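You operate a simulated robot arm through the tools that you are given. There is no shell and no other tool.

You are at the controls of a simulated robot arm. One attempt, no reset.

## Task
Clamp motor 65 in the test cradle and run it at top rate.
Fine: guard closed, run till the display gives its verdict, power off after.

Only the result counts: the job must be done as asked and must still hold three seconds after the hand-in. Knocking over, shifting, dropping, spilling or breaking anything else fails it.

## Robot
A 7-joint arm with a fingered hand, fixed in place. Base frame: the origin is at the foot of the arm, x ahead of it, y to its left, z up; the work surface is at about z = 88. Readings come in cm, rad, newtons and seconds.
With the tool pointing down near the work surface it reaches from about 18 to 80 cm from the base axis. Its first joint turns from -2.897 to 2.897 rad. Payload 4.9 kg.
The tool frame sits at the grasp point between the pads (the TCP): z along the fingers, y along the line on which they close. The tips reach 3.2 cm beyond it. Largest opening 19.2 cm; the body of the gripper starts 8.9 cm behind the TCP. The gripper is a hand of 3 fingers: y runs from the thumb to the fingers, the wrist lies at [0, 0, -26.7] in the tool frame.
Orientation is that of the tool frame in the base frame, as a unit quaternion [x, y, z, w]. With the fingers straight down and closing along the base's y, the tool's x points along the base's -x, its y along +y and its z along -z.

## Interface
- The arm moves only by the tool send_rows. Its argument "series" is a list of rows, each a list of 6 numbers: the shift along the base's x, y, z in units of 25 mm (1.0 is 25 mm), then the turn, a rotation vector about the base's x, y, z in units of 4 degrees (1.0 is 4 degrees). In form: [[dx, dy, dz, rx, ry, rz], ...]. A call has 1 to 20 rows; each row shifts and turns the commanded pose from where the row before left it. A call with a number of a shift or a turn outside -1 to 1 is refused whole. Each row takes 0.2 s and may step no farther than 5 cm and 0.15 rad from the row before; otherwise, the whole call is refused. A pose out of reach is approached as far as the arm can. The call stops where the force on the tool passes 40 N (or 10 N more than at its start, if that is more) or the arm is blocked; 0.2 s more then pass. In this call time passes only in rows, and 0.2 s behind the last. The reply holds the time, the measured pose of the TCP, the force on the tool along the base axes, the opening and the grip force, in the units named above and with some noise, with the torque about the TCP (base axes, N m) and any sound that the robot's microphone picked up.
- Cameras (640 x 400 px; columns grow to the right, rows downward): "scene" is fixed at [5.12, -49.72, 146.6]; the picture's right is [0.49, -0.87, 0.00], its down [-0.55, -0.31, -0.78] and it looks along [0.68, 0.38, -0.63] (base axes); focal length 323 px, centre (320, 200). "wrist" rides on the gripper at [8, -4.6, -11.3] in the tool frame; the picture's right is [0.50, 0.87, 0.00], its down [-0.67, 0.39, -0.63] and it looks along [-0.55, 0.32, 0.78] (tool axes); focal length 226 px, centre (320, 200). There is no depth. A picture from a camera that has moved, and an enlarged one, comes with that camera's place and axes in the base frame and with its lens.
- get_image(camera): a new picture of that camera. It takes no simulated time.
- finger_targets(finger1, finger2, thumb_bend): sets how far each is bent, from 0 (flat) to 1 (curled in); at 0.3 the hand is open as for a grip, at 0.7 the pads meet at the TCP. One left out holds its place. A second passes; each finger stops where it meets its share of the squeeze, and holds until it gets a number again. It is the only way to open and close the hand. It gives what a move gives, with no picture; readings hold the bend of each and the force on the fingers (four entries, about 0 where the hand has none), thumb and palm.
- inspect(camera, box): a new picture of the part [left, top, right, bottom] of that camera's present view, enlarged. It takes no simulated time.
- job_done(): hands the job in; it is judged then, once.

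Nothing tells you positions but the pictures and the camera data. Unless the task says otherwise, let go and move clear before handing in.

The tools are called after "Request:" as a command line: name --pt "numbers of a row" for each row, then --argument value for the rest, lists and objects as JSON in quotes. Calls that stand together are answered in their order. send_rows: Moves the arm, as the interface text tells. Its arguments: {"type":"object","properties":{"series":{"type":"array","items":{"type":"array","items":{"type":"number"}}}},"required":["series"]} The other tools are called the same way: finger_targets (finger1, finger2, thumb_bend) moves the fingers one by one; get_image (camera) takes a picture; inspect (camera, box) takes an enlarged picture of a part of a camera's view; job_done () hands the job in.

At the start:

```text
time: 0.0
ee_pos: [43.91, 4.44, 121.95]
ee_rot: [0.0, 1.0, 0.0, 0.0]
contact_force: [0.6, 0.2, 0.1]
moment: [0.01, -0.01, 0.0]
finger_gap: 19.19
grasp_force: 0.1
shape: jaw
bend: [0.3, 0.3, 0.3]
finger forces: [0.1, 0.0, 0.1, 0.1, 0.0, 0.1]
```

scene: 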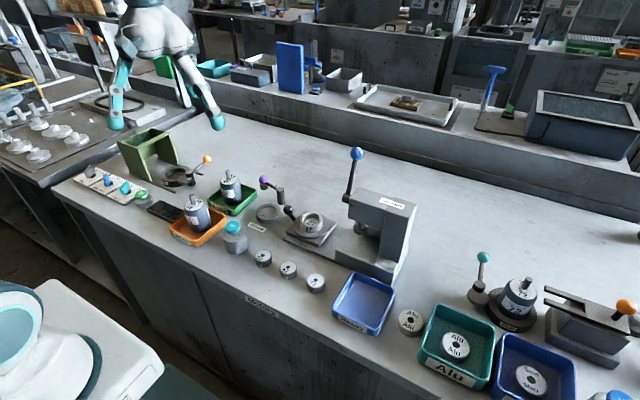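
wrist: 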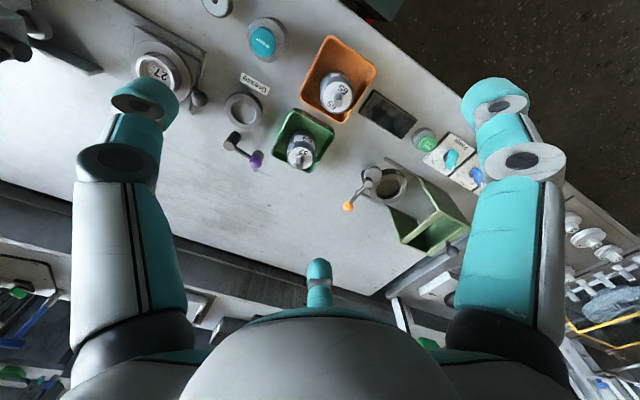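

I see a bench with two motors in trays (orange and green), a cradle with an orange-knob lever and a green guard, switches and a display to the left. I'll enlarge the pictures first to read the labels and find positions.

Request:
inspect --camera "scene" --box '[60, 110, 260, 260]'

Request:
inspect --camera "wrist" --box '[280, 20, 500, 270]'

Request:
inspect --camera "scene" --box '[60, 150, 160, 220]'

Request:
inspect --camera "wrist" --box '[220, 30, 380, 180]'

```text
2.67 times, centred on (160, 185) of scene
camera zoom: at [5.12, -49.72, 146.6], right [0.49, -0.87, 0.0], down [-0.55, -0.31, -0.78], along [0.68, 0.38, -0.63], focal length 862 px, centre (747, 240)
```

zoom: 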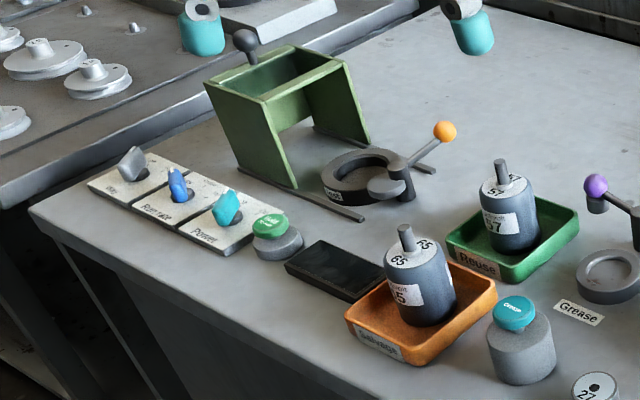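

```text
1.60 times, centred on (390, 145) of wrist
camera zoom: at [35.97, 0.04, 133.19], right [-0.5, 0.87, 0.0], down [0.67, 0.39, 0.63], along [0.55, 0.32, -0.78], focal length 362 px, centre (208, 288)
```

zoom: 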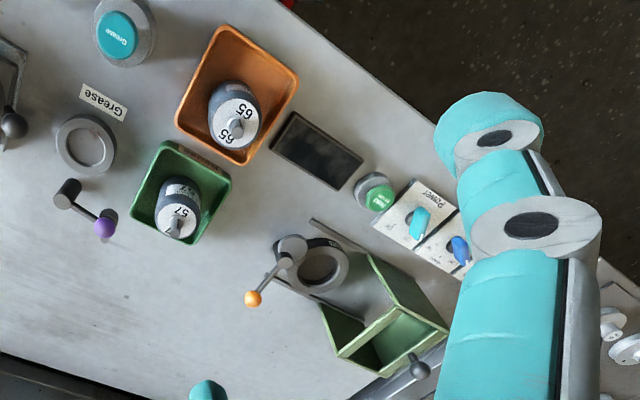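

```text
5.71 times, centred on (110, 185) of scene
camera zoom: at [5.12, -49.72, 146.6], right [0.49, -0.87, 0.0], down [-0.55, -0.31, -0.78], along [0.68, 0.38, -0.63], focal length 1847 px, centre (1520, 286)
```

zoom: 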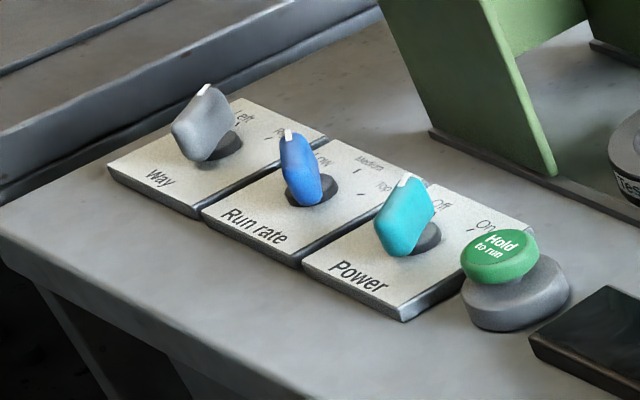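

```text
2.67 times, centred on (300, 105) of wrist
camera zoom: at [35.97, 0.04, 133.19], right [-0.5, 0.87, 0.0], down [0.67, 0.39, 0.63], along [0.55, 0.32, -0.78], focal length 603 px, centre (373, 453)
```

zoom: 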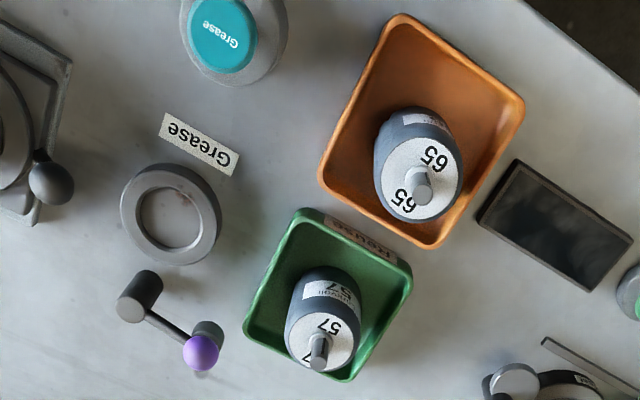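

The motors are readable now: 65 stands in the orange Salvage tray and the cradle has the orange-knob clamp. Next I look at the hand's shape and the rest of the scene.

Request:
inspect --camera "scene" --box '[80, 0, 260, 140]'

Request:
inspect --camera "scene" --box '[110, 120, 230, 220]'

Request:
inspect --camera "wrist" --box '[330, 80, 490, 270]'

Request:
inspect --camera "scene" --box '[230, 130, 440, 340]'

```text
2.86 times, centred on (170, 70) of scene
camera zoom: at [5.12, -49.72, 146.6], right [0.49, -0.87, 0.0], down [-0.55, -0.31, -0.78], along [0.68, 0.38, -0.63], focal length 924 px, centre (749, 571)
```

zoom: 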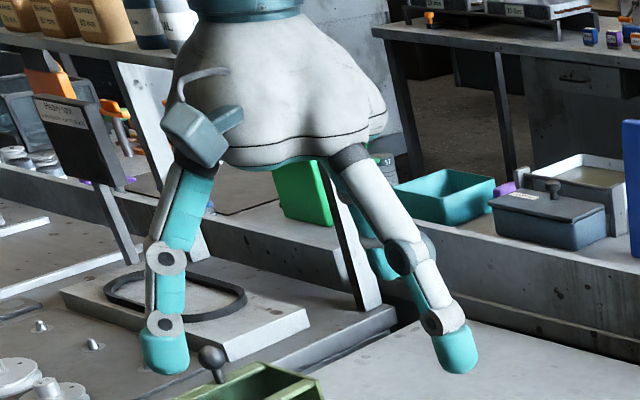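

```text
4.00 times, centred on (170, 170) of scene
camera zoom: at [5.12, -49.72, 146.6], right [0.49, -0.87, 0.0], down [-0.55, -0.31, -0.78], along [0.68, 0.38, -0.63], focal length 1293 px, centre (920, 320)
```

zoom: 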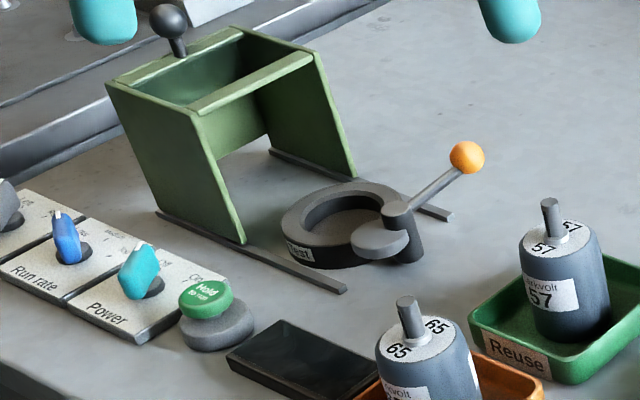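

```text
2.11 times, centred on (410, 175) of wrist
camera zoom: at [35.97, 0.04, 133.19], right [-0.5, 0.87, 0.0], down [0.67, 0.39, 0.63], along [0.55, 0.32, -0.78], focal length 476 px, centre (130, 253)
```

zoom: 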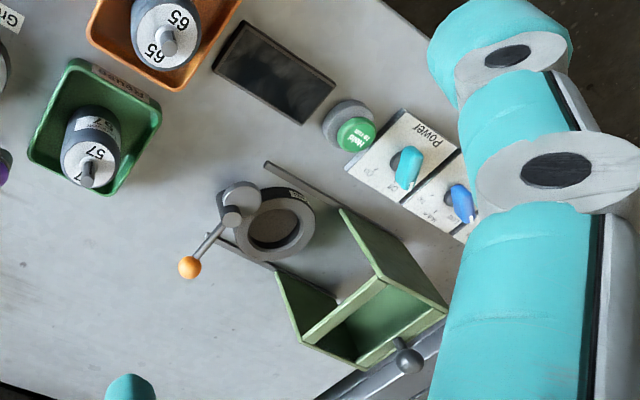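

```text
1.90 times, centred on (335, 235) of scene
camera zoom: at [5.12, -49.72, 146.6], right [0.49, -0.87, 0.0], down [-0.55, -0.31, -0.78], along [0.68, 0.38, -0.63], focal length 616 px, centre (291, 133)
```

zoom: 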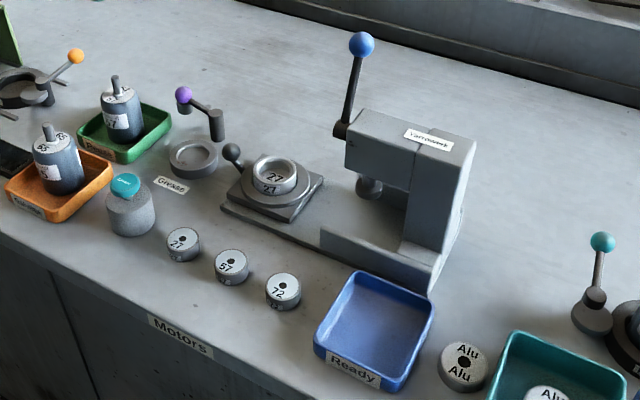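

The motors and tray positions triangulate to roughly (43, 7) for motor 65, with the test cradle near (55, 29) and the guard beyond it. I'll move the hand so that the wrist camera centres on the cradle from closer.

Request:
send_rows --pt "-0.467 0.967 -0.467 0 0 0" --pt "-0.467 0.967 -0.467 0 0 0" --pt "-0.467 0.967 -0.467 0 0 0" --pt "-0.467 0.967 -0.467 0 0 0" --pt "-0.467 0.967 -0.467 0 0 0" --pt "-0.467 0.967 -0.467 0 0 0"

Request:
get_image --camera "wrist"

Request:
inspect --camera "wrist" --box '[200, 80, 440, 280]'

```text
time: 1.4
ee_pos: [36.93, 19.0, 115.05]
ee_rot: [0.0, 1.0, 0.0, 0.001]
contact_force: [-0.5, 0.7, -0.3]
moment: [0.0, 0.01, 0.04]
finger_gap: 19.15
grasp_force: 0.1
shape: jaw
bend: [0.3, 0.3, 0.3]
finger forces: [0.0, 0.0, 0.0, 0.0, 0.0, 0.0]
```

```text
taken
camera wrist: at [28.89, 14.56, 126.35], right [-0.5, 0.87, 0.0], down [0.67, 0.39, 0.63], along [0.55, 0.32, -0.78], focal length 226 px, centre (320, 200)
```

wrist: 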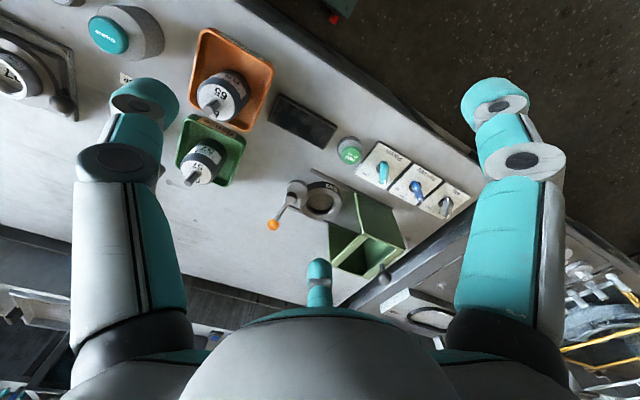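

```text
2.00 times, centred on (320, 180) of wrist
camera zoom: at [28.89, 14.56, 126.35], right [-0.5, 0.87, 0.0], down [0.67, 0.39, 0.63], along [0.55, 0.32, -0.78], focal length 452 px, centre (320, 240)
```

zoom: 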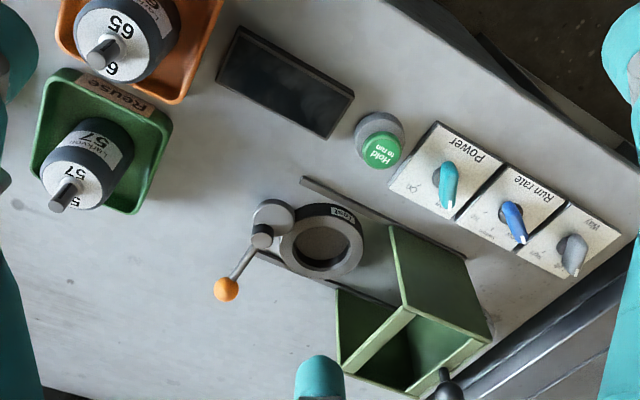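

The cradle is at about (54.7, 29.2), with guard rails along y at x ≈ 49.8 and 60.5 and the clamp post on the −y side at about (55, 23.5). The lever points +x. Now I move so the wrist camera centres on motor 65.

Request:
send_rows --pt "-0.395 -1 0 0 0 0" --pt "-0.395 -1 0 0 0 0" --pt "-0.395 -1 0 0 0 0" --pt "-0.395 -1 0 0 0 0" --pt "-0.395 -1 0 0 0 0" --pt "-0.395 -1 0 0 0 0" --pt "-0.395 -1 0 0 0 0" --pt "-0.395 -1 0 0 0 0"

Request:
get_image --camera "wrist"

Request:
inspect --camera "wrist" --box '[220, 120, 420, 280]'

Request:
inspect --camera "scene" --box '[110, 120, 270, 260]'

```text
time: 3.2
ee_pos: [29.0, -1.05, 114.83]
ee_rot: [-0.001, 1.0, 0.0, 0.001]
contact_force: [-0.9, -0.9, -0.4]
moment: [0.01, 0.03, -0.03]
finger_gap: 19.18
grasp_force: 0.0
shape: jaw
bend: [0.3, 0.3, 0.3]
finger forces: [0.0, 0.1, 0.0, 0.1, 0.0, 0.0]
```

```text
taken
camera wrist: at [20.96, -5.61, 126.16], right [-0.5, 0.87, 0.0], down [0.67, 0.39, 0.63], along [0.55, 0.32, -0.78], focal length 226 px, centre (320, 200)
```

wrist: 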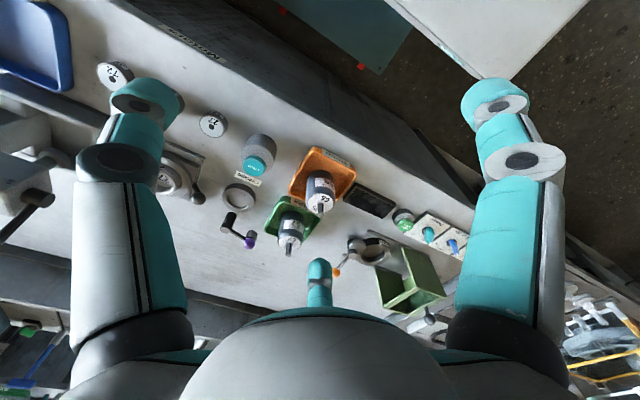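

```text
2.50 times, centred on (320, 200) of wrist
camera zoom: at [20.96, -5.61, 126.16], right [-0.5, 0.87, 0.0], down [0.67, 0.39, 0.63], along [0.55, 0.32, -0.78], focal length 565 px, centre (320, 200)
```

zoom: 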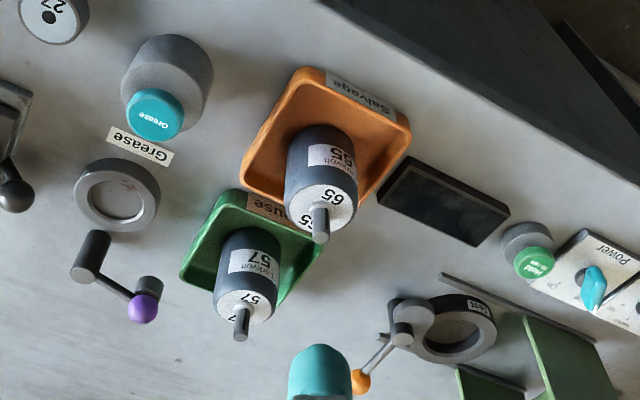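

```text
2.86 times, centred on (190, 190) of scene
camera zoom: at [5.12, -49.72, 146.6], right [0.49, -0.87, 0.0], down [-0.55, -0.31, -0.78], along [0.68, 0.38, -0.63], focal length 924 px, centre (691, 229)
```

zoom: 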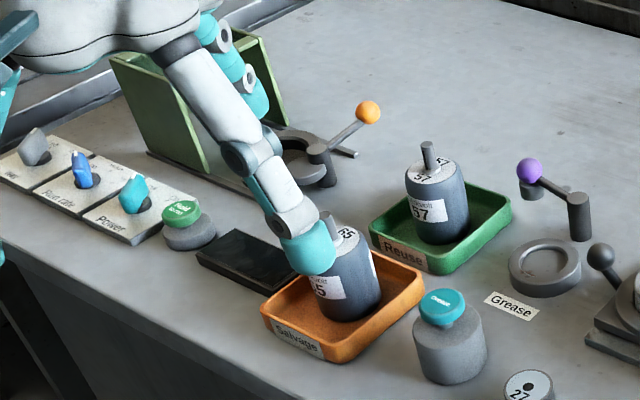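

Motor 65's shaft tip triangulates to (43.3, 7.3, 98.6), with the body top at z ≈ 96 and radius ≈ 2.5. The guard spans y 35.5–45.3 with its top near z = 100. I'll pre-close the fingers partway to learn the hand's shape before approaching.

Request:
finger_targets --finger1 0.5 --finger2 0.5 --thumb_bend 0.5

Request:
get_image --camera "wrist"

Request:
inspect --camera "scene" --box '[0, 0, 260, 180]'

```text
time: 4.2
ee_pos: [29.03, -1.08, 114.86]
ee_rot: [-0.001, 1.0, 0.0, 0.0]
contact_force: [0.7, 0.3, -0.9]
moment: [0.01, 0.0, 0.01]
finger_gap: 8.48
grasp_force: 0.0
shape: fingers
bend: [0.5, 0.5, 0.5]
finger forces: [0.0, 0.1, 0.0, 0.0, 0.0, 0.1]
```

```text
taken
camera wrist: at [20.97, -5.57, 126.16], right [-0.5, 0.87, 0.0], down [0.67, 0.39, 0.63], along [0.55, 0.32, -0.78], focal length 226 px, centre (320, 200)
```

wrist: 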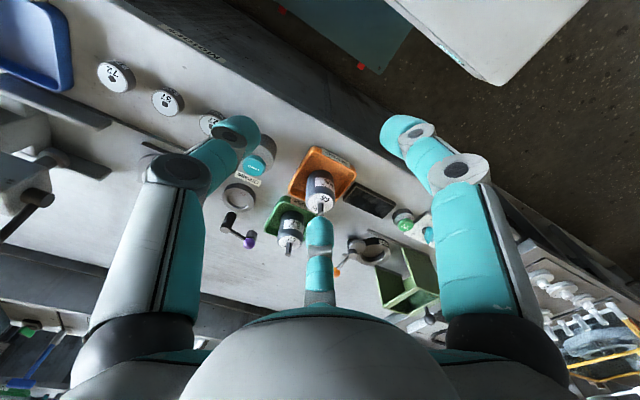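

```text
2.22 times, centred on (130, 90) of scene
camera zoom: at [5.12, -49.72, 146.6], right [0.49, -0.87, 0.0], down [-0.55, -0.31, -0.78], along [0.68, 0.38, -0.63], focal length 718 px, centre (742, 444)
```

zoom: 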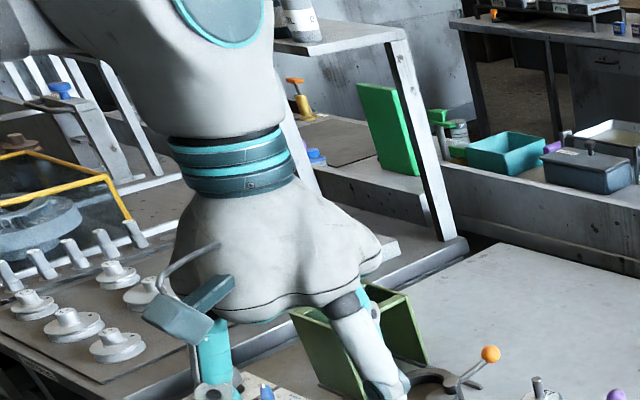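

The clamp post, pad and lever are all low (top about z = 92.5), so the default hand orientation clears them and the guard. I'll get a closer look at the cradle to pin down its centre.

Request:
send_rows --pt "0.54 0.92 -0.272 0 0 0" --pt "0.54 0.92 -0.272 0 0 0" --pt "0.54 0.92 -0.272 0 0 0" --pt "0.54 0.92 -0.272 0 0 0" --pt "0.54 0.92 -0.272 0 0 0" --pt "0.54 0.92 -0.272 0 0 0" --pt "0.54 0.92 -0.272 0 0 0" --pt "0.54 0.92 -0.272 0 0 0" --pt "0.54 0.92 -0.272 0 0 0" --pt "0.54 0.92 -0.272 0 0 0"

Request:
get_image --camera "wrist"

Request:
inspect --camera "wrist" --box '[240, 130, 400, 250]'

Request:
inspect --camera "wrist" --box '[300, 40, 460, 180]'

```text
time: 6.4
ee_pos: [42.51, 22.02, 107.98]
ee_rot: [0.0, 1.0, 0.001, 0.0]
contact_force: [-0.2, 0.0, -0.4]
moment: [-0.03, 0.0, 0.0]
finger_gap: 8.47
grasp_force: 0.1
shape: fingers
bend: [0.5, 0.5, 0.5]
finger forces: [0.0, 0.0, 0.0, 0.0, 0.0, 0.0]
```

```text
taken
camera wrist: at [34.52, 17.53, 119.35], right [-0.5, 0.87, 0.0], down [0.67, 0.39, 0.63], along [0.55, 0.32, -0.78], focal length 226 px, centre (320, 200)
```

wrist: 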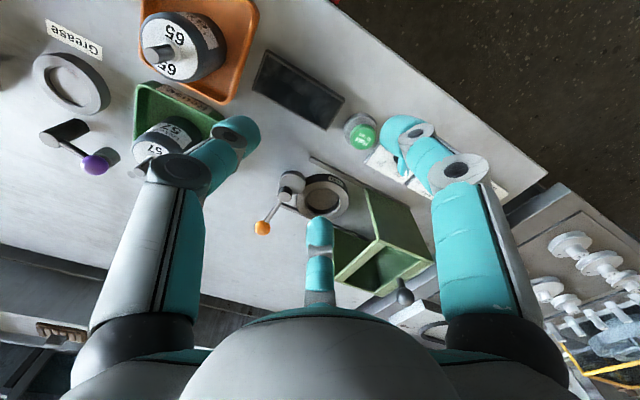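

```text
3.33 times, centred on (320, 190) of wrist
camera zoom: at [34.52, 17.53, 119.35], right [-0.5, 0.87, 0.0], down [0.67, 0.39, 0.63], along [0.55, 0.32, -0.78], focal length 754 px, centre (320, 233)
```

zoom: 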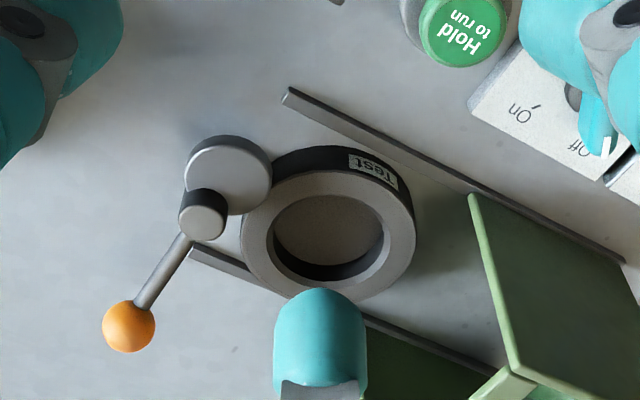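

```text
2.86 times, centred on (380, 110) of wrist
camera zoom: at [34.52, 17.53, 119.35], right [-0.5, 0.87, 0.0], down [0.67, 0.39, 0.63], along [0.55, 0.32, -0.78], focal length 646 px, centre (149, 457)
```

zoom: 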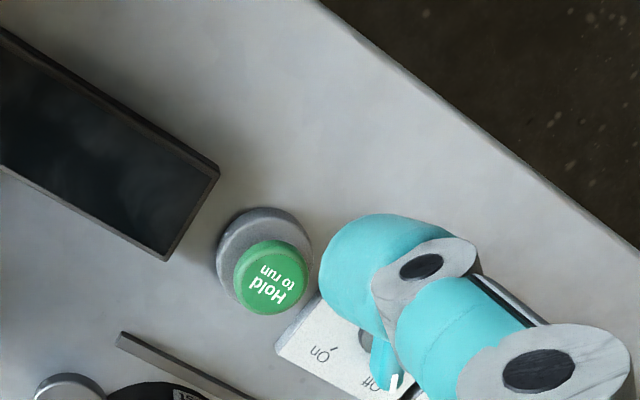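

The cradle bore is about 6.2 cm wide, centred near (55.1, 29.8) with its rim at z ≈ 90; the motor is about 5.1 cm wide. Now I go above motor 65 and descend partway.

Request:
send_rows --pt "0.051 -0.98 0 0 0 0" --pt "0.051 -0.98 0 0 0 0" --pt "0.051 -0.98 0 0 0 0" --pt "0.051 -0.98 0 0 0 0" --pt "0.051 -0.98 0 0 0 0" --pt "0.051 -0.98 0 0 0 0" --pt "0 0 -0.8 0 0 0" --pt "0 0 -0.8 0 0 0"

Request:
get_image --camera "wrist"

Request:
inspect --camera "scene" --box '[110, 80, 290, 260]'

```text
time: 8.2
ee_pos: [43.41, 7.26, 104.18]
ee_rot: [0.0, 1.0, -0.001, 0.001]
contact_force: [-0.3, -0.1, -0.1]
moment: [-0.02, 0.0, 0.02]
finger_gap: 8.46
grasp_force: 0.1
shape: fingers
bend: [0.5, 0.5, 0.5]
finger forces: [0.1, 0.0, 0.0, 0.1, 0.0, 0.0]
```

```text
taken
camera wrist: at [35.4, 2.74, 115.4], right [-0.5, 0.87, 0.0], down [0.67, 0.39, 0.63], along [0.55, 0.32, -0.77], focal length 226 px, centre (320, 200)
```

wrist: 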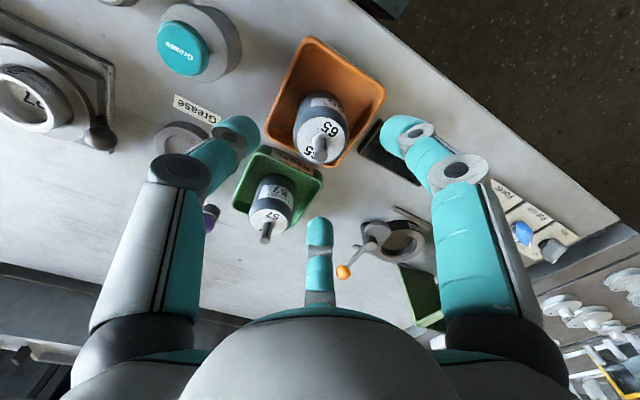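

```text
2.22 times, centred on (200, 170) of scene
camera zoom: at [5.12, -49.72, 146.6], right [0.49, -0.87, 0.0], down [-0.55, -0.31, -0.78], along [0.68, 0.38, -0.63], focal length 718 px, centre (587, 267)
```

zoom: 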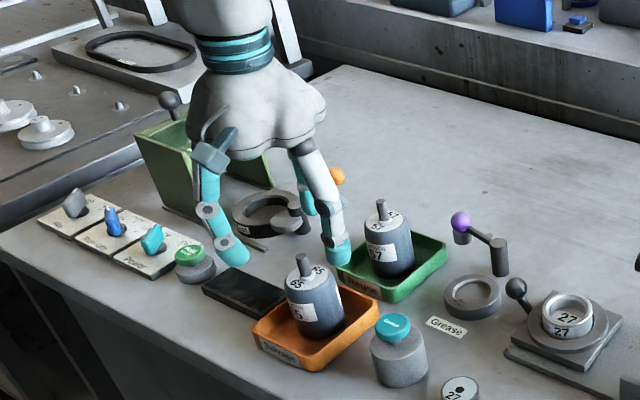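

The hand is above motor 65, and the expected shaft position (321, 157) looks right in the image. I'll zoom in to confirm the alignment.

Request:
inspect --camera "wrist" --box '[260, 80, 380, 180]'

```text
4.00 times, centred on (320, 130) of wrist
camera zoom: at [35.4, 2.74, 115.4], right [-0.5, 0.87, 0.0], down [0.67, 0.39, 0.63], along [0.55, 0.32, -0.77], focal length 904 px, centre (320, 480)
```

zoom: 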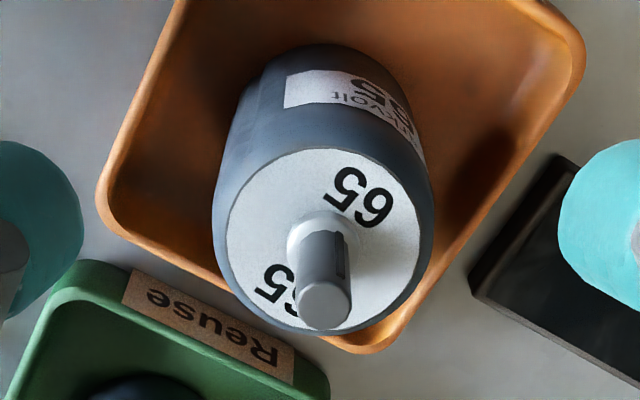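

Alignment is good to within a couple of millimetres. I descend to TCP z ≈ 94.4 around the motor body.

Request:
send_rows --pt "-0.01 0.01 -0.78 0 0 0" --pt "-0.01 0.01 -0.78 0 0 0" --pt "-0.01 0.0 -0.78 0 0 0" --pt "0 0 -0.78 0 0 0" --pt "0 0 -0.78 0 0 0"

Request:
get_image --camera "wrist"

Request:
inspect --camera "scene" --box '[140, 140, 260, 260]'

```text
time: 9.4
ee_pos: [43.42, 7.28, 94.44]
ee_rot: [0.0, 1.0, 0.0, 0.001]
contact_force: [-1.3, -1.8, 11.1]
moment: [-0.17, -0.18, -0.12]
finger_gap: 8.55
grasp_force: 4.8
shape: fingers
bend: [0.5, 0.5, 0.5]
finger forces: [0.0, 5.3, 0.1, 0.1, 5.1, 0.1]
```

```text
taken
camera wrist: at [35.35, 2.85, 105.65], right [-0.5, 0.87, 0.0], down [0.67, 0.39, 0.63], along [0.55, 0.32, -0.77], focal length 226 px, centre (320, 200)
```

wrist: 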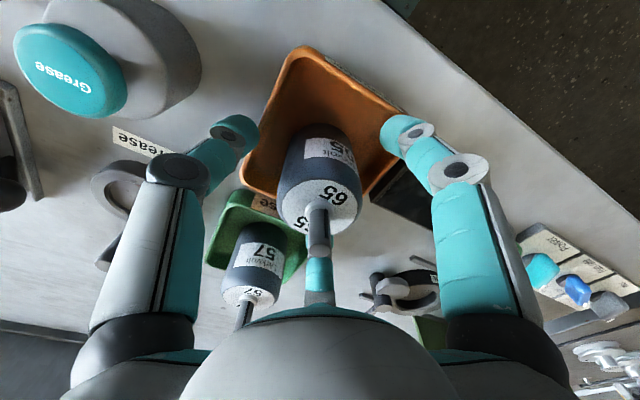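

```text
3.33 times, centred on (200, 200) of scene
camera zoom: at [5.12, -49.72, 146.6], right [0.49, -0.87, 0.0], down [-0.55, -0.31, -0.78], along [0.68, 0.38, -0.63], focal length 1078 px, centre (720, 200)
```

zoom: 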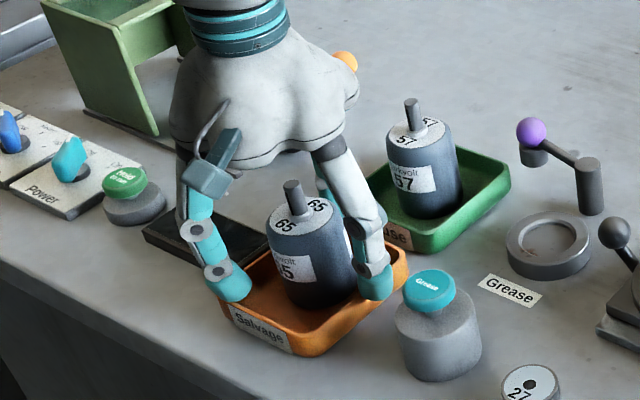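

The fingertips touch the tray rim lightly (11 N), so I lift about 0.8 cm and then close on the body.

Request:
send_rows --pt "-0.02 0 0.32 0 0 0"

Request:
finger_targets --finger1 0.56 --finger2 0.56 --thumb_bend 0.56

Request:
get_image --camera "wrist"

```text
time: 9.8
ee_pos: [43.07, 7.29, 95.01]
ee_rot: [0.0, 1.0, 0.0, -0.001]
contact_force: [0.0, 0.1, 0.4]
moment: [0.0, 0.01, -0.01]
finger_gap: 8.47
grasp_force: 0.0
shape: fingers
bend: [0.5, 0.5, 0.5]
finger forces: [0.0, 0.0, 0.1, 0.0, 0.0, 0.1]
```

```text
time: 10.8
ee_pos: [43.17, 7.3, 95.08]
ee_rot: [0.0, 1.0, 0.0, 0.0]
contact_force: [0.7, 0.1, 0.0]
moment: [-0.03, 0.0, 0.0]
finger_gap: 5.93
grasp_force: 0.1
shape: fingers
bend: [0.56, 0.56, 0.56]
finger forces: [0.0, 0.0, 0.0, 0.0, 0.0, 0.0]
```

```text
taken
camera wrist: at [35.22, 2.9, 106.35], right [-0.5, 0.87, 0.0], down [0.67, 0.39, 0.63], along [0.55, 0.32, -0.78], focal length 226 px, centre (320, 200)
```

wrist: 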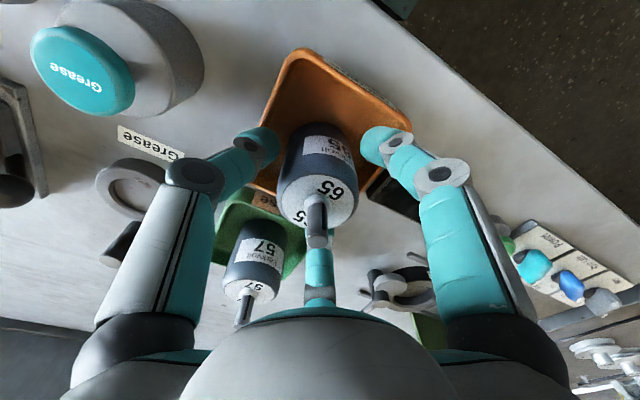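

Gap is now 5.9 with no contact; I close the rest of the way onto the motor.

Request:
finger_targets --finger1 0.7 --finger2 0.7 --thumb_bend 0.7

Request:
get_image --camera "wrist"

Request:
inspect --camera "scene" --box '[140, 140, 260, 260]'

```text
time: 11.8
ee_pos: [43.23, 7.25, 95.05]
ee_rot: [0.0, 1.0, 0.0, 0.001]
contact_force: [1.0, -2.1, 1.2]
moment: [0.06, 0.0, 0.02]
finger_gap: 4.31
grasp_force: 20.4
shape: fingers
bend: [0.6, 0.6, 0.62]
finger forces: [12.0, 11.6, 0.0, 0.1, 16.6, 0.0]
```

```text
taken
camera wrist: at [35.22, 2.89, 106.35], right [-0.5, 0.87, 0.0], down [0.67, 0.39, 0.63], along [0.55, 0.32, -0.78], focal length 226 px, centre (320, 200)
```

wrist: 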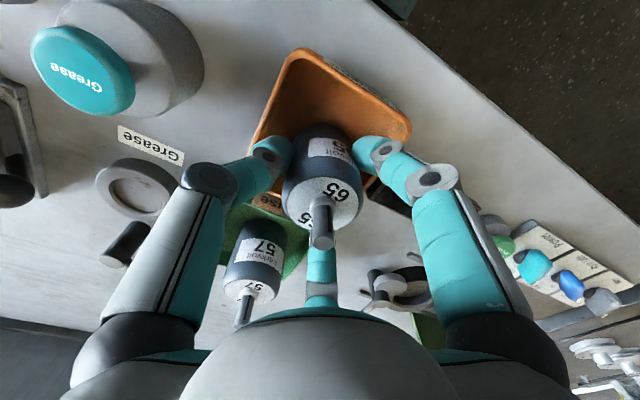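

```text
3.33 times, centred on (200, 200) of scene
camera zoom: at [5.12, -49.72, 146.6], right [0.49, -0.87, 0.0], down [-0.55, -0.31, -0.78], along [0.68, 0.38, -0.63], focal length 1078 px, centre (720, 200)
```

zoom: 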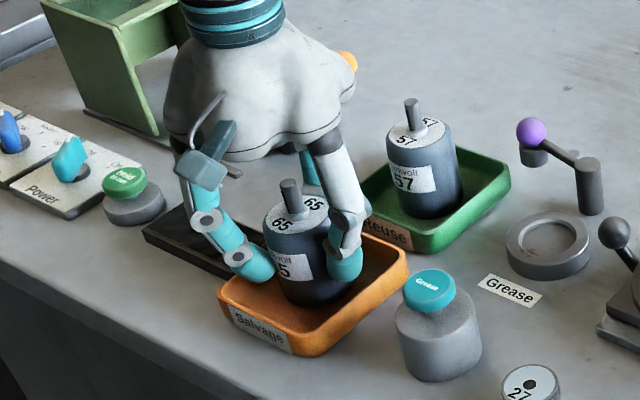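

The motor is held by all three fingers at about 20 N. I lift it straight up a little and check the hold.

Request:
send_rows --pt "0 0 0.4 0 0 0" --pt "0 0 0.6 0 0 0" --pt "0 0 0.8 0 0 0" --pt "0 0 0.8 0 0 0" --pt "0 0 0.8 0 0 0"

Request:
get_image --camera "wrist"

Request:
inspect --camera "scene" --box '[140, 120, 260, 240]'

```text
time: 13.0
ee_pos: [43.18, 7.57, 103.66]
ee_rot: [0.0, 1.0, 0.0, -0.001]
contact_force: [0.0, 0.1, -5.4]
moment: [0.0, -0.03, 0.02]
finger_gap: 4.34
grasp_force: 18.6
shape: fingers
bend: [0.6, 0.6, 0.62]
finger forces: [11.8, 11.0, 0.1, 0.0, 15.3, 0.0]
```

```text
taken
camera wrist: at [35.15, 2.95, 114.94], right [-0.5, 0.87, 0.0], down [0.67, 0.39, 0.63], along [0.55, 0.32, -0.78], focal length 226 px, centre (320, 200)
```

wrist: 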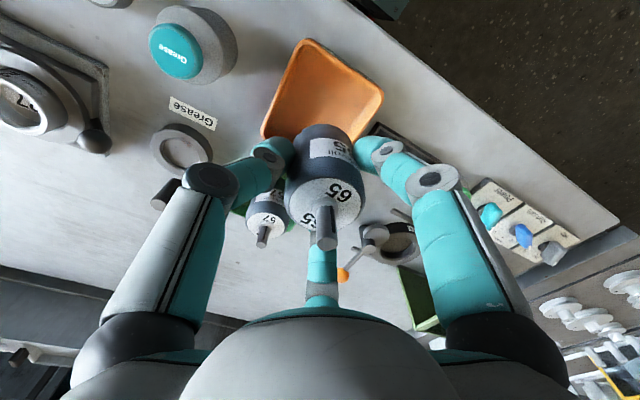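

```text
3.33 times, centred on (200, 180) of scene
camera zoom: at [5.12, -49.72, 146.6], right [0.49, -0.87, 0.0], down [-0.55, -0.31, -0.78], along [0.68, 0.38, -0.63], focal length 1078 px, centre (720, 267)
```

zoom: 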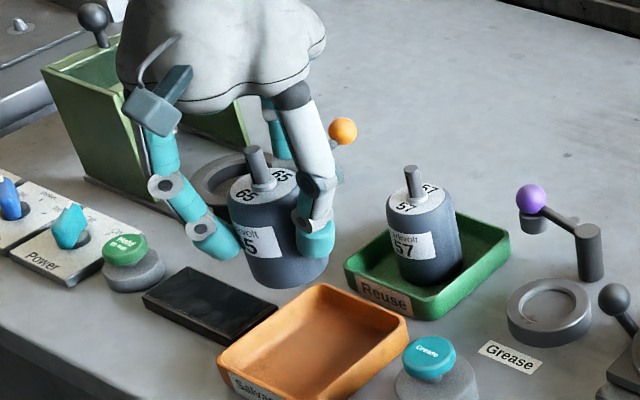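

The motor is lifted and the tray stayed in place. I check the motor's tilt and centring in the hand.

Request:
inspect --camera "wrist" --box '[260, 110, 380, 260]'

Request:
inspect --camera "scene" --box '[170, 150, 220, 215]'

```text
2.67 times, centred on (320, 185) of wrist
camera zoom: at [35.15, 2.95, 114.94], right [-0.5, 0.87, 0.0], down [0.67, 0.39, 0.63], along [0.55, 0.32, -0.78], focal length 603 px, centre (320, 240)
```

zoom: 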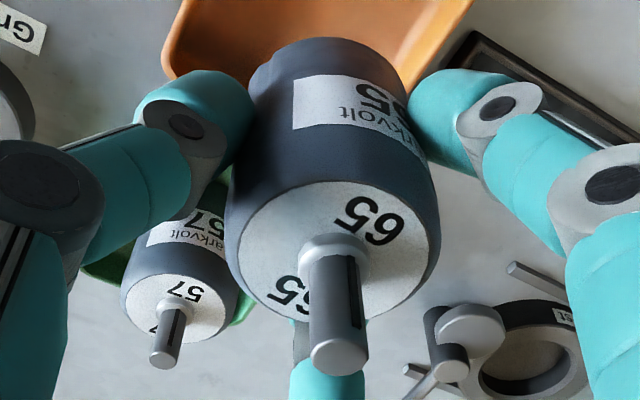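

```text
6.15 times, centred on (195, 182) of scene
camera zoom: at [5.12, -49.72, 146.6], right [0.49, -0.87, 0.0], down [-0.55, -0.31, -0.78], along [0.68, 0.38, -0.63], focal length 1989 px, centre (1089, 308)
```

zoom: 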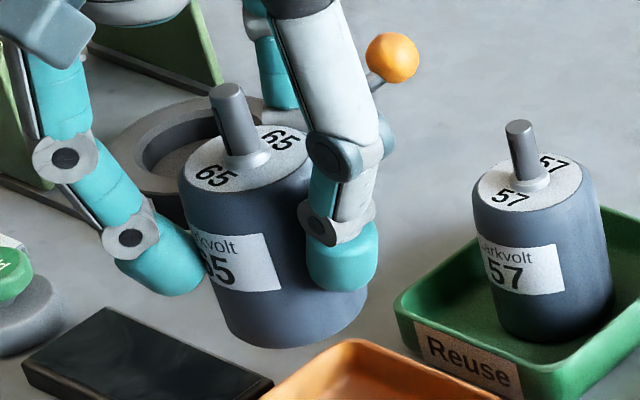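

The motor is close to upright, offset about +0.3 cm in y from the TCP. I carry it over the cradle at this height.

Request:
send_rows --pt "0.48 0.88 0 0 0 0" --pt "0.48 0.88 0 0 0 0" --pt "0.48 0.88 0 0 0 0" --pt "0.48 0.88 0 0 0 0" --pt "0.48 0.88 0 0 0 0" --pt "0.48 0.88 0 0 0 0" --pt "0.48 0.88 0 0 0 0" --pt "0.48 0.88 0 0 0 0" --pt "0.48 0.88 0 0 0 0" --pt "0.48 0.88 0 0 0 0"

Request:
get_image --camera "wrist"

Request:
inspect --camera "scene" --box '[110, 80, 250, 220]'

Request:
inspect --camera "wrist" --box '[260, 110, 380, 260]'

```text
time: 15.2
ee_pos: [55.22, 29.4, 103.54]
ee_rot: [0.0, 1.0, 0.0, 0.0]
contact_force: [0.8, 0.1, -4.8]
moment: [-0.04, 0.01, 0.02]
finger_gap: 4.35
grasp_force: 19.0
shape: fingers
bend: [0.6, 0.6, 0.62]
finger forces: [11.7, 11.1, 0.1, 0.1, 15.3, 0.0]
```

```text
taken
camera wrist: at [47.15, 24.95, 114.87], right [-0.5, 0.87, 0.0], down [0.67, 0.39, 0.63], along [0.55, 0.32, -0.77], focal length 226 px, centre (320, 200)
```

wrist: 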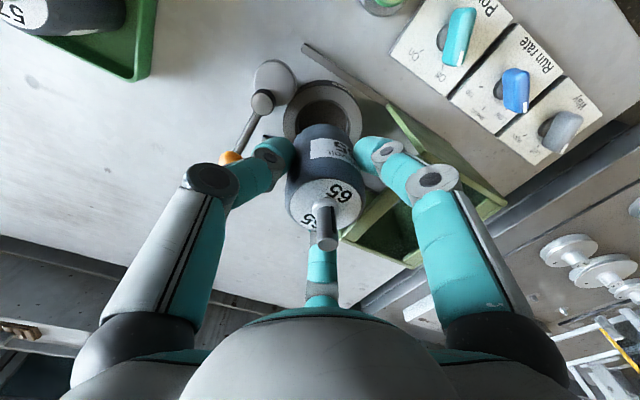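

```text
2.86 times, centred on (180, 150) of scene
camera zoom: at [5.12, -49.72, 146.6], right [0.49, -0.87, 0.0], down [-0.55, -0.31, -0.78], along [0.68, 0.38, -0.63], focal length 924 px, centre (720, 343)
```

zoom: 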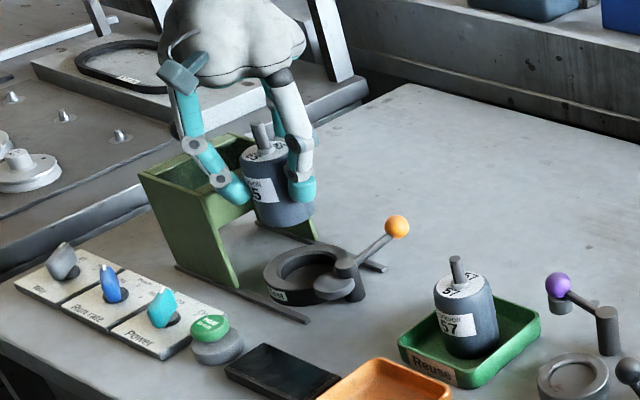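

```text
2.67 times, centred on (320, 185) of wrist
camera zoom: at [47.15, 24.95, 114.87], right [-0.5, 0.87, 0.0], down [0.67, 0.39, 0.63], along [0.55, 0.32, -0.77], focal length 603 px, centre (320, 240)
```

zoom: 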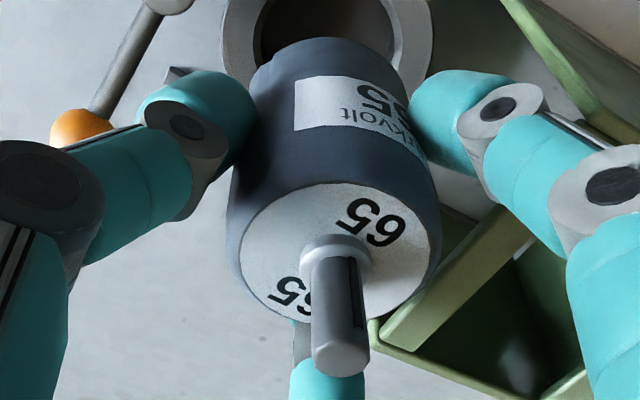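

The motor hangs above the cradle; I zoom on the ring to check the sideways alignment.

Request:
inspect --camera "wrist" --box '[240, 40, 400, 150]'

```text
3.64 times, centred on (320, 95) of wrist
camera zoom: at [47.15, 24.95, 114.87], right [-0.5, 0.87, 0.0], down [0.67, 0.39, 0.63], along [0.55, 0.32, -0.77], focal length 822 px, centre (320, 582)
```

zoom: 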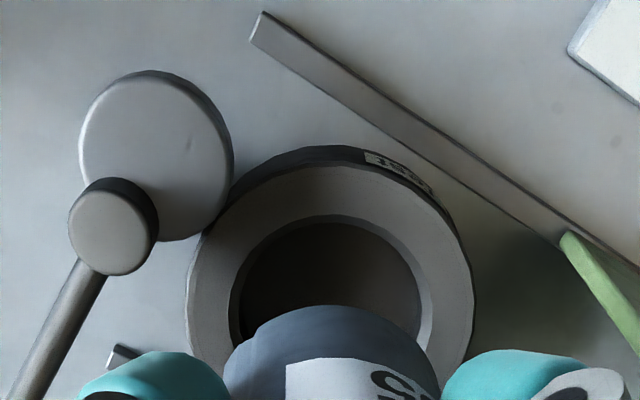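

Two views now put the cradle centre at (55.4, 30.0, rim 90.4) and the motor axis at about (55.1, 29.8). I shift by that difference and lower to just about the rim.

Request:
send_rows --pt "0.13 0.08 0 0 0 0" --pt "0 0 -0.7 0 0 0" --pt "0 0 -0.7 0 0 0" --pt "0 0 -0.7 0 0 0" --pt "0 0 -0.5 0 0 0"

Request:
get_image --camera "wrist"

Request:
inspect --camera "scene" --box '[130, 110, 230, 200]'

```text
time: 16.4
ee_pos: [55.53, 29.59, 97.01]
ee_rot: [0.001, 1.0, 0.0, 0.0]
contact_force: [-0.1, -0.1, -3.6]
moment: [-0.02, 0.0, -0.01]
finger_gap: 4.33
grasp_force: 19.0
shape: fingers
bend: [0.6, 0.6, 0.62]
finger forces: [11.7, 11.1, 0.1, 0.0, 15.3, 0.1]
```

```text
taken
camera wrist: at [47.57, 25.09, 108.29], right [-0.5, 0.87, 0.0], down [0.67, 0.39, 0.63], along [0.55, 0.32, -0.78], focal length 226 px, centre (320, 200)
```

wrist: 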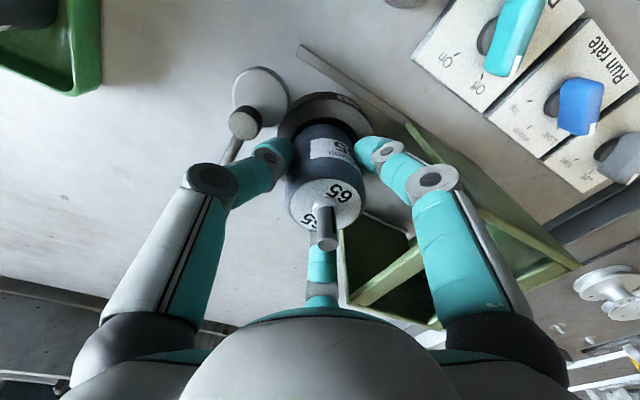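

```text
4.44 times, centred on (180, 155) of scene
camera zoom: at [5.12, -49.72, 146.6], right [0.49, -0.87, 0.0], down [-0.55, -0.31, -0.78], along [0.68, 0.38, -0.63], focal length 1437 px, centre (942, 400)
```

zoom: 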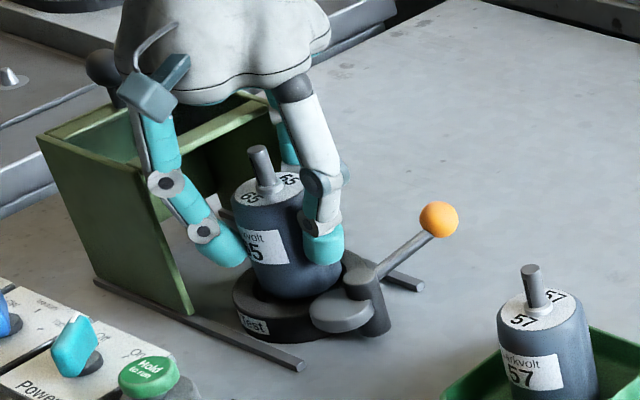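

It looks centred over the bore. I lower gently toward seating depth.

Request:
send_rows --pt "0 0 -0.3 0 0 0" --pt "0 0 -0.25 0 0 0" --pt "0 0 -0.2 0 0 0"

Request:
inspect --camera "wrist" --box '[220, 50, 400, 190]'

Request:
inspect --camera "scene" --box '[130, 110, 230, 200]'

```text
time: 17.2
ee_pos: [55.48, 29.54, 95.35]
ee_rot: [0.0, 1.0, 0.001, 0.001]
contact_force: [-0.3, -1.8, 2.1]
moment: [0.13, 0.02, 0.0]
finger_gap: 4.33
grasp_force: 19.6
shape: fingers
bend: [0.59, 0.6, 0.62]
finger forces: [12.1, 10.9, 0.1, 0.1, 16.2, 0.1]
```

```text
2.86 times, centred on (310, 120) of wrist
camera zoom: at [47.49, 25.06, 106.59], right [-0.5, 0.87, 0.0], down [0.67, 0.39, 0.63], along [0.55, 0.32, -0.77], focal length 646 px, centre (349, 429)
```

zoom: 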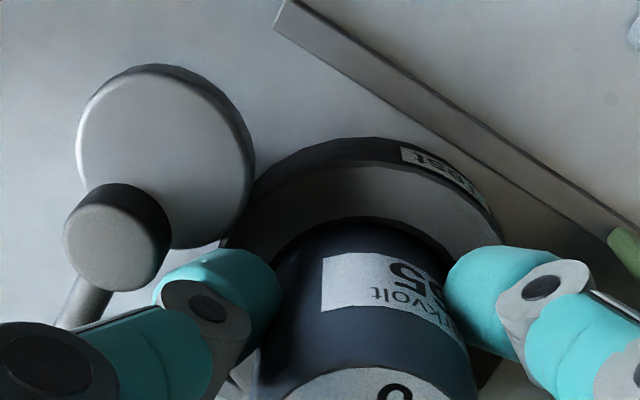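

```text
4.44 times, centred on (180, 155) of scene
camera zoom: at [5.12, -49.72, 146.6], right [0.49, -0.87, 0.0], down [-0.55, -0.31, -0.78], along [0.68, 0.38, -0.63], focal length 1437 px, centre (942, 400)
```

zoom: 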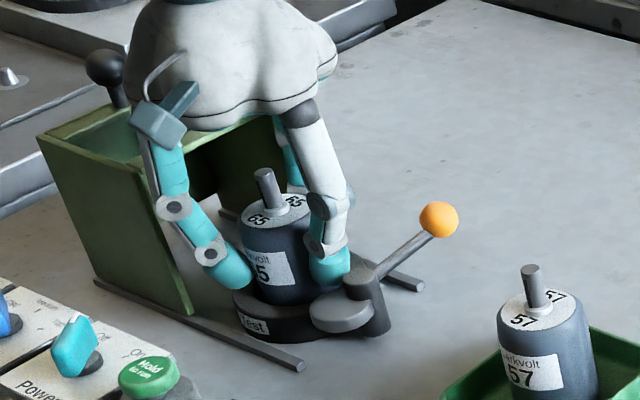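

Light contact: the motor's base should be at the cradle floor. I press down slightly more to confirm it is seated.

Request:
send_rows --pt "0 0 -0.12 0 0 0"

Request:
inspect --camera "scene" --box '[150, 130, 220, 195]'

```text
time: 17.6
ee_pos: [55.47, 29.44, 95.16]
ee_rot: [0.0, 1.0, 0.001, 0.003]
contact_force: [-1.6, -4.2, 15.2]
moment: [0.12, 0.16, 0.02]
finger_gap: 4.29
grasp_force: 22.8
shape: fingers
bend: [0.59, 0.6, 0.62]
finger forces: [13.6, 11.9, 0.0, 0.1, 19.6, 0.0]
```

```text
6.15 times, centred on (185, 162) of scene
camera zoom: at [5.12, -49.72, 146.6], right [0.49, -0.87, 0.0], down [-0.55, -0.31, -0.78], along [0.68, 0.38, -0.63], focal length 1989 px, centre (1151, 431)
```

zoom: 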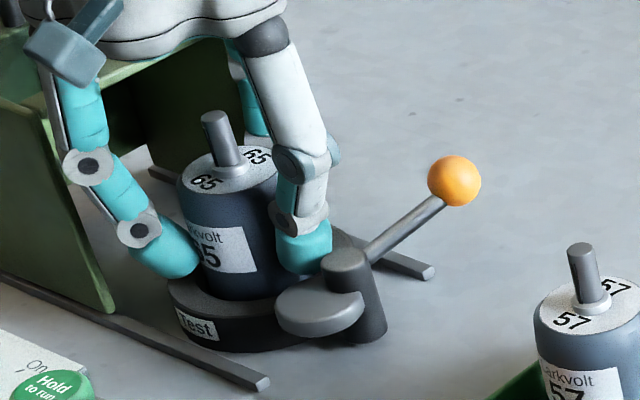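

The motor is seated (15 N down-press). I release with a small opening and look.

Request:
finger_targets --finger1 0.54 --finger2 0.54 --thumb_bend 0.54

Request:
inspect --camera "scene" --box '[150, 130, 220, 195]'

Request:
inspect --camera "wrist" --box '[220, 50, 420, 260]'

```text
time: 18.6
ee_pos: [55.4, 29.55, 94.93]
ee_rot: [0.0, 1.0, 0.0, 0.0]
contact_force: [10.0, 8.5, -0.6]
moment: [0.3, -0.37, 0.44]
finger_gap: 5.83
grasp_force: 6.8
shape: fingers
bend: [0.54, 0.54, 0.57]
finger forces: [0.0, 0.0, 0.1, 0.0, 14.7, 0.0]
```

```text
6.15 times, centred on (185, 162) of scene
camera zoom: at [5.12, -49.72, 146.6], right [0.49, -0.87, 0.0], down [-0.55, -0.31, -0.78], along [0.68, 0.38, -0.63], focal length 1989 px, centre (1151, 431)
```

zoom: 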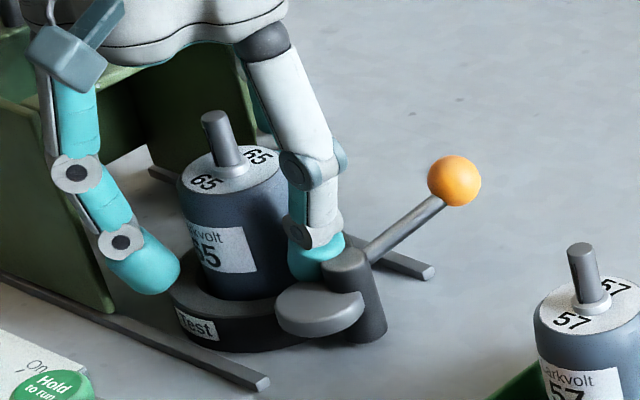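

```text
1.90 times, centred on (320, 155) of wrist
camera zoom: at [47.5, 25.11, 106.2], right [-0.5, 0.87, 0.0], down [0.67, 0.39, 0.63], along [0.55, 0.32, -0.77], focal length 431 px, centre (320, 286)
```

zoom: 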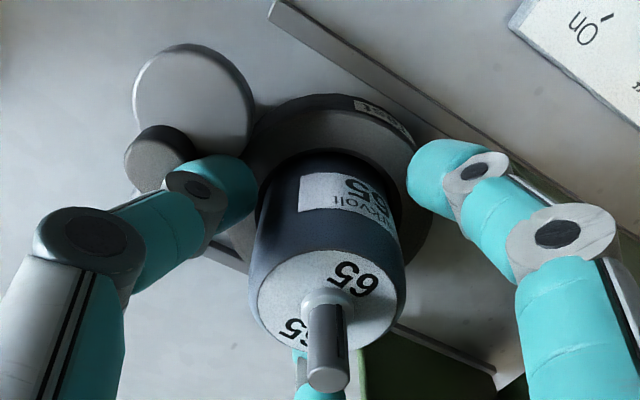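

The motor stands in the cradle; the thumb touches the clamp post. I ease the thumb back in a little and lift straight up.

Request:
finger_targets --thumb_bend 0.58

Request:
send_rows --pt "0 0 0.4 0 0 0" --pt "0 0 0.6 0 0 0" --pt "0 0 0.8 0 0 0" --pt "0 0 0.9 0 0 0" --pt "0 0 0.9 0 0 0" --pt "0 0 0.9 0 0 0"

Request:
get_image --camera "wrist"

Request:
inspect --camera "scene" --box '[120, 110, 240, 220]'

```text
time: 19.6
ee_pos: [55.49, 29.57, 95.0]
ee_rot: [0.0, 1.0, 0.0, 0.001]
contact_force: [13.3, 1.4, 0.3]
moment: [0.08, -0.43, 0.59]
finger_gap: 5.78
grasp_force: 7.8
shape: fingers
bend: [0.54, 0.54, 0.58]
finger forces: [0.1, 0.1, 0.0, 0.0, 14.2, 0.1]
```

```text
time: 21.0
ee_pos: [55.55, 29.69, 106.21]
ee_rot: [-0.001, 1.0, 0.0, 0.0]
contact_force: [-0.6, -0.1, 0.6]
moment: [0.01, -0.01, 0.0]
finger_gap: 6.06
grasp_force: 0.2
shape: fingers
bend: [0.54, 0.54, 0.57]
finger forces: [0.0, 0.1, 0.1, 0.0, 0.1, 0.1]
```

```text
taken
camera wrist: at [47.5, 25.11, 117.44], right [-0.5, 0.87, 0.0], down [0.67, 0.39, 0.63], along [0.55, 0.32, -0.78], focal length 226 px, centre (320, 200)
```

wrist: 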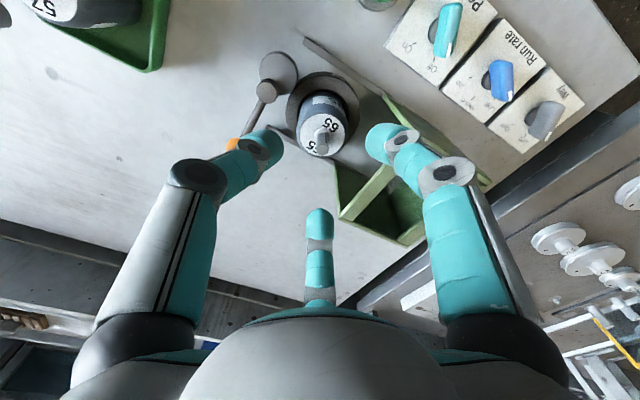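

```text
3.64 times, centred on (180, 165) of scene
camera zoom: at [5.12, -49.72, 146.6], right [0.49, -0.87, 0.0], down [-0.55, -0.31, -0.78], along [0.68, 0.38, -0.63], focal length 1176 px, centre (829, 327)
```

zoom: 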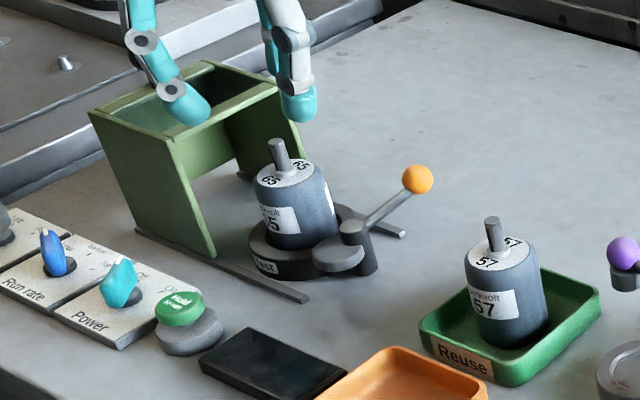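

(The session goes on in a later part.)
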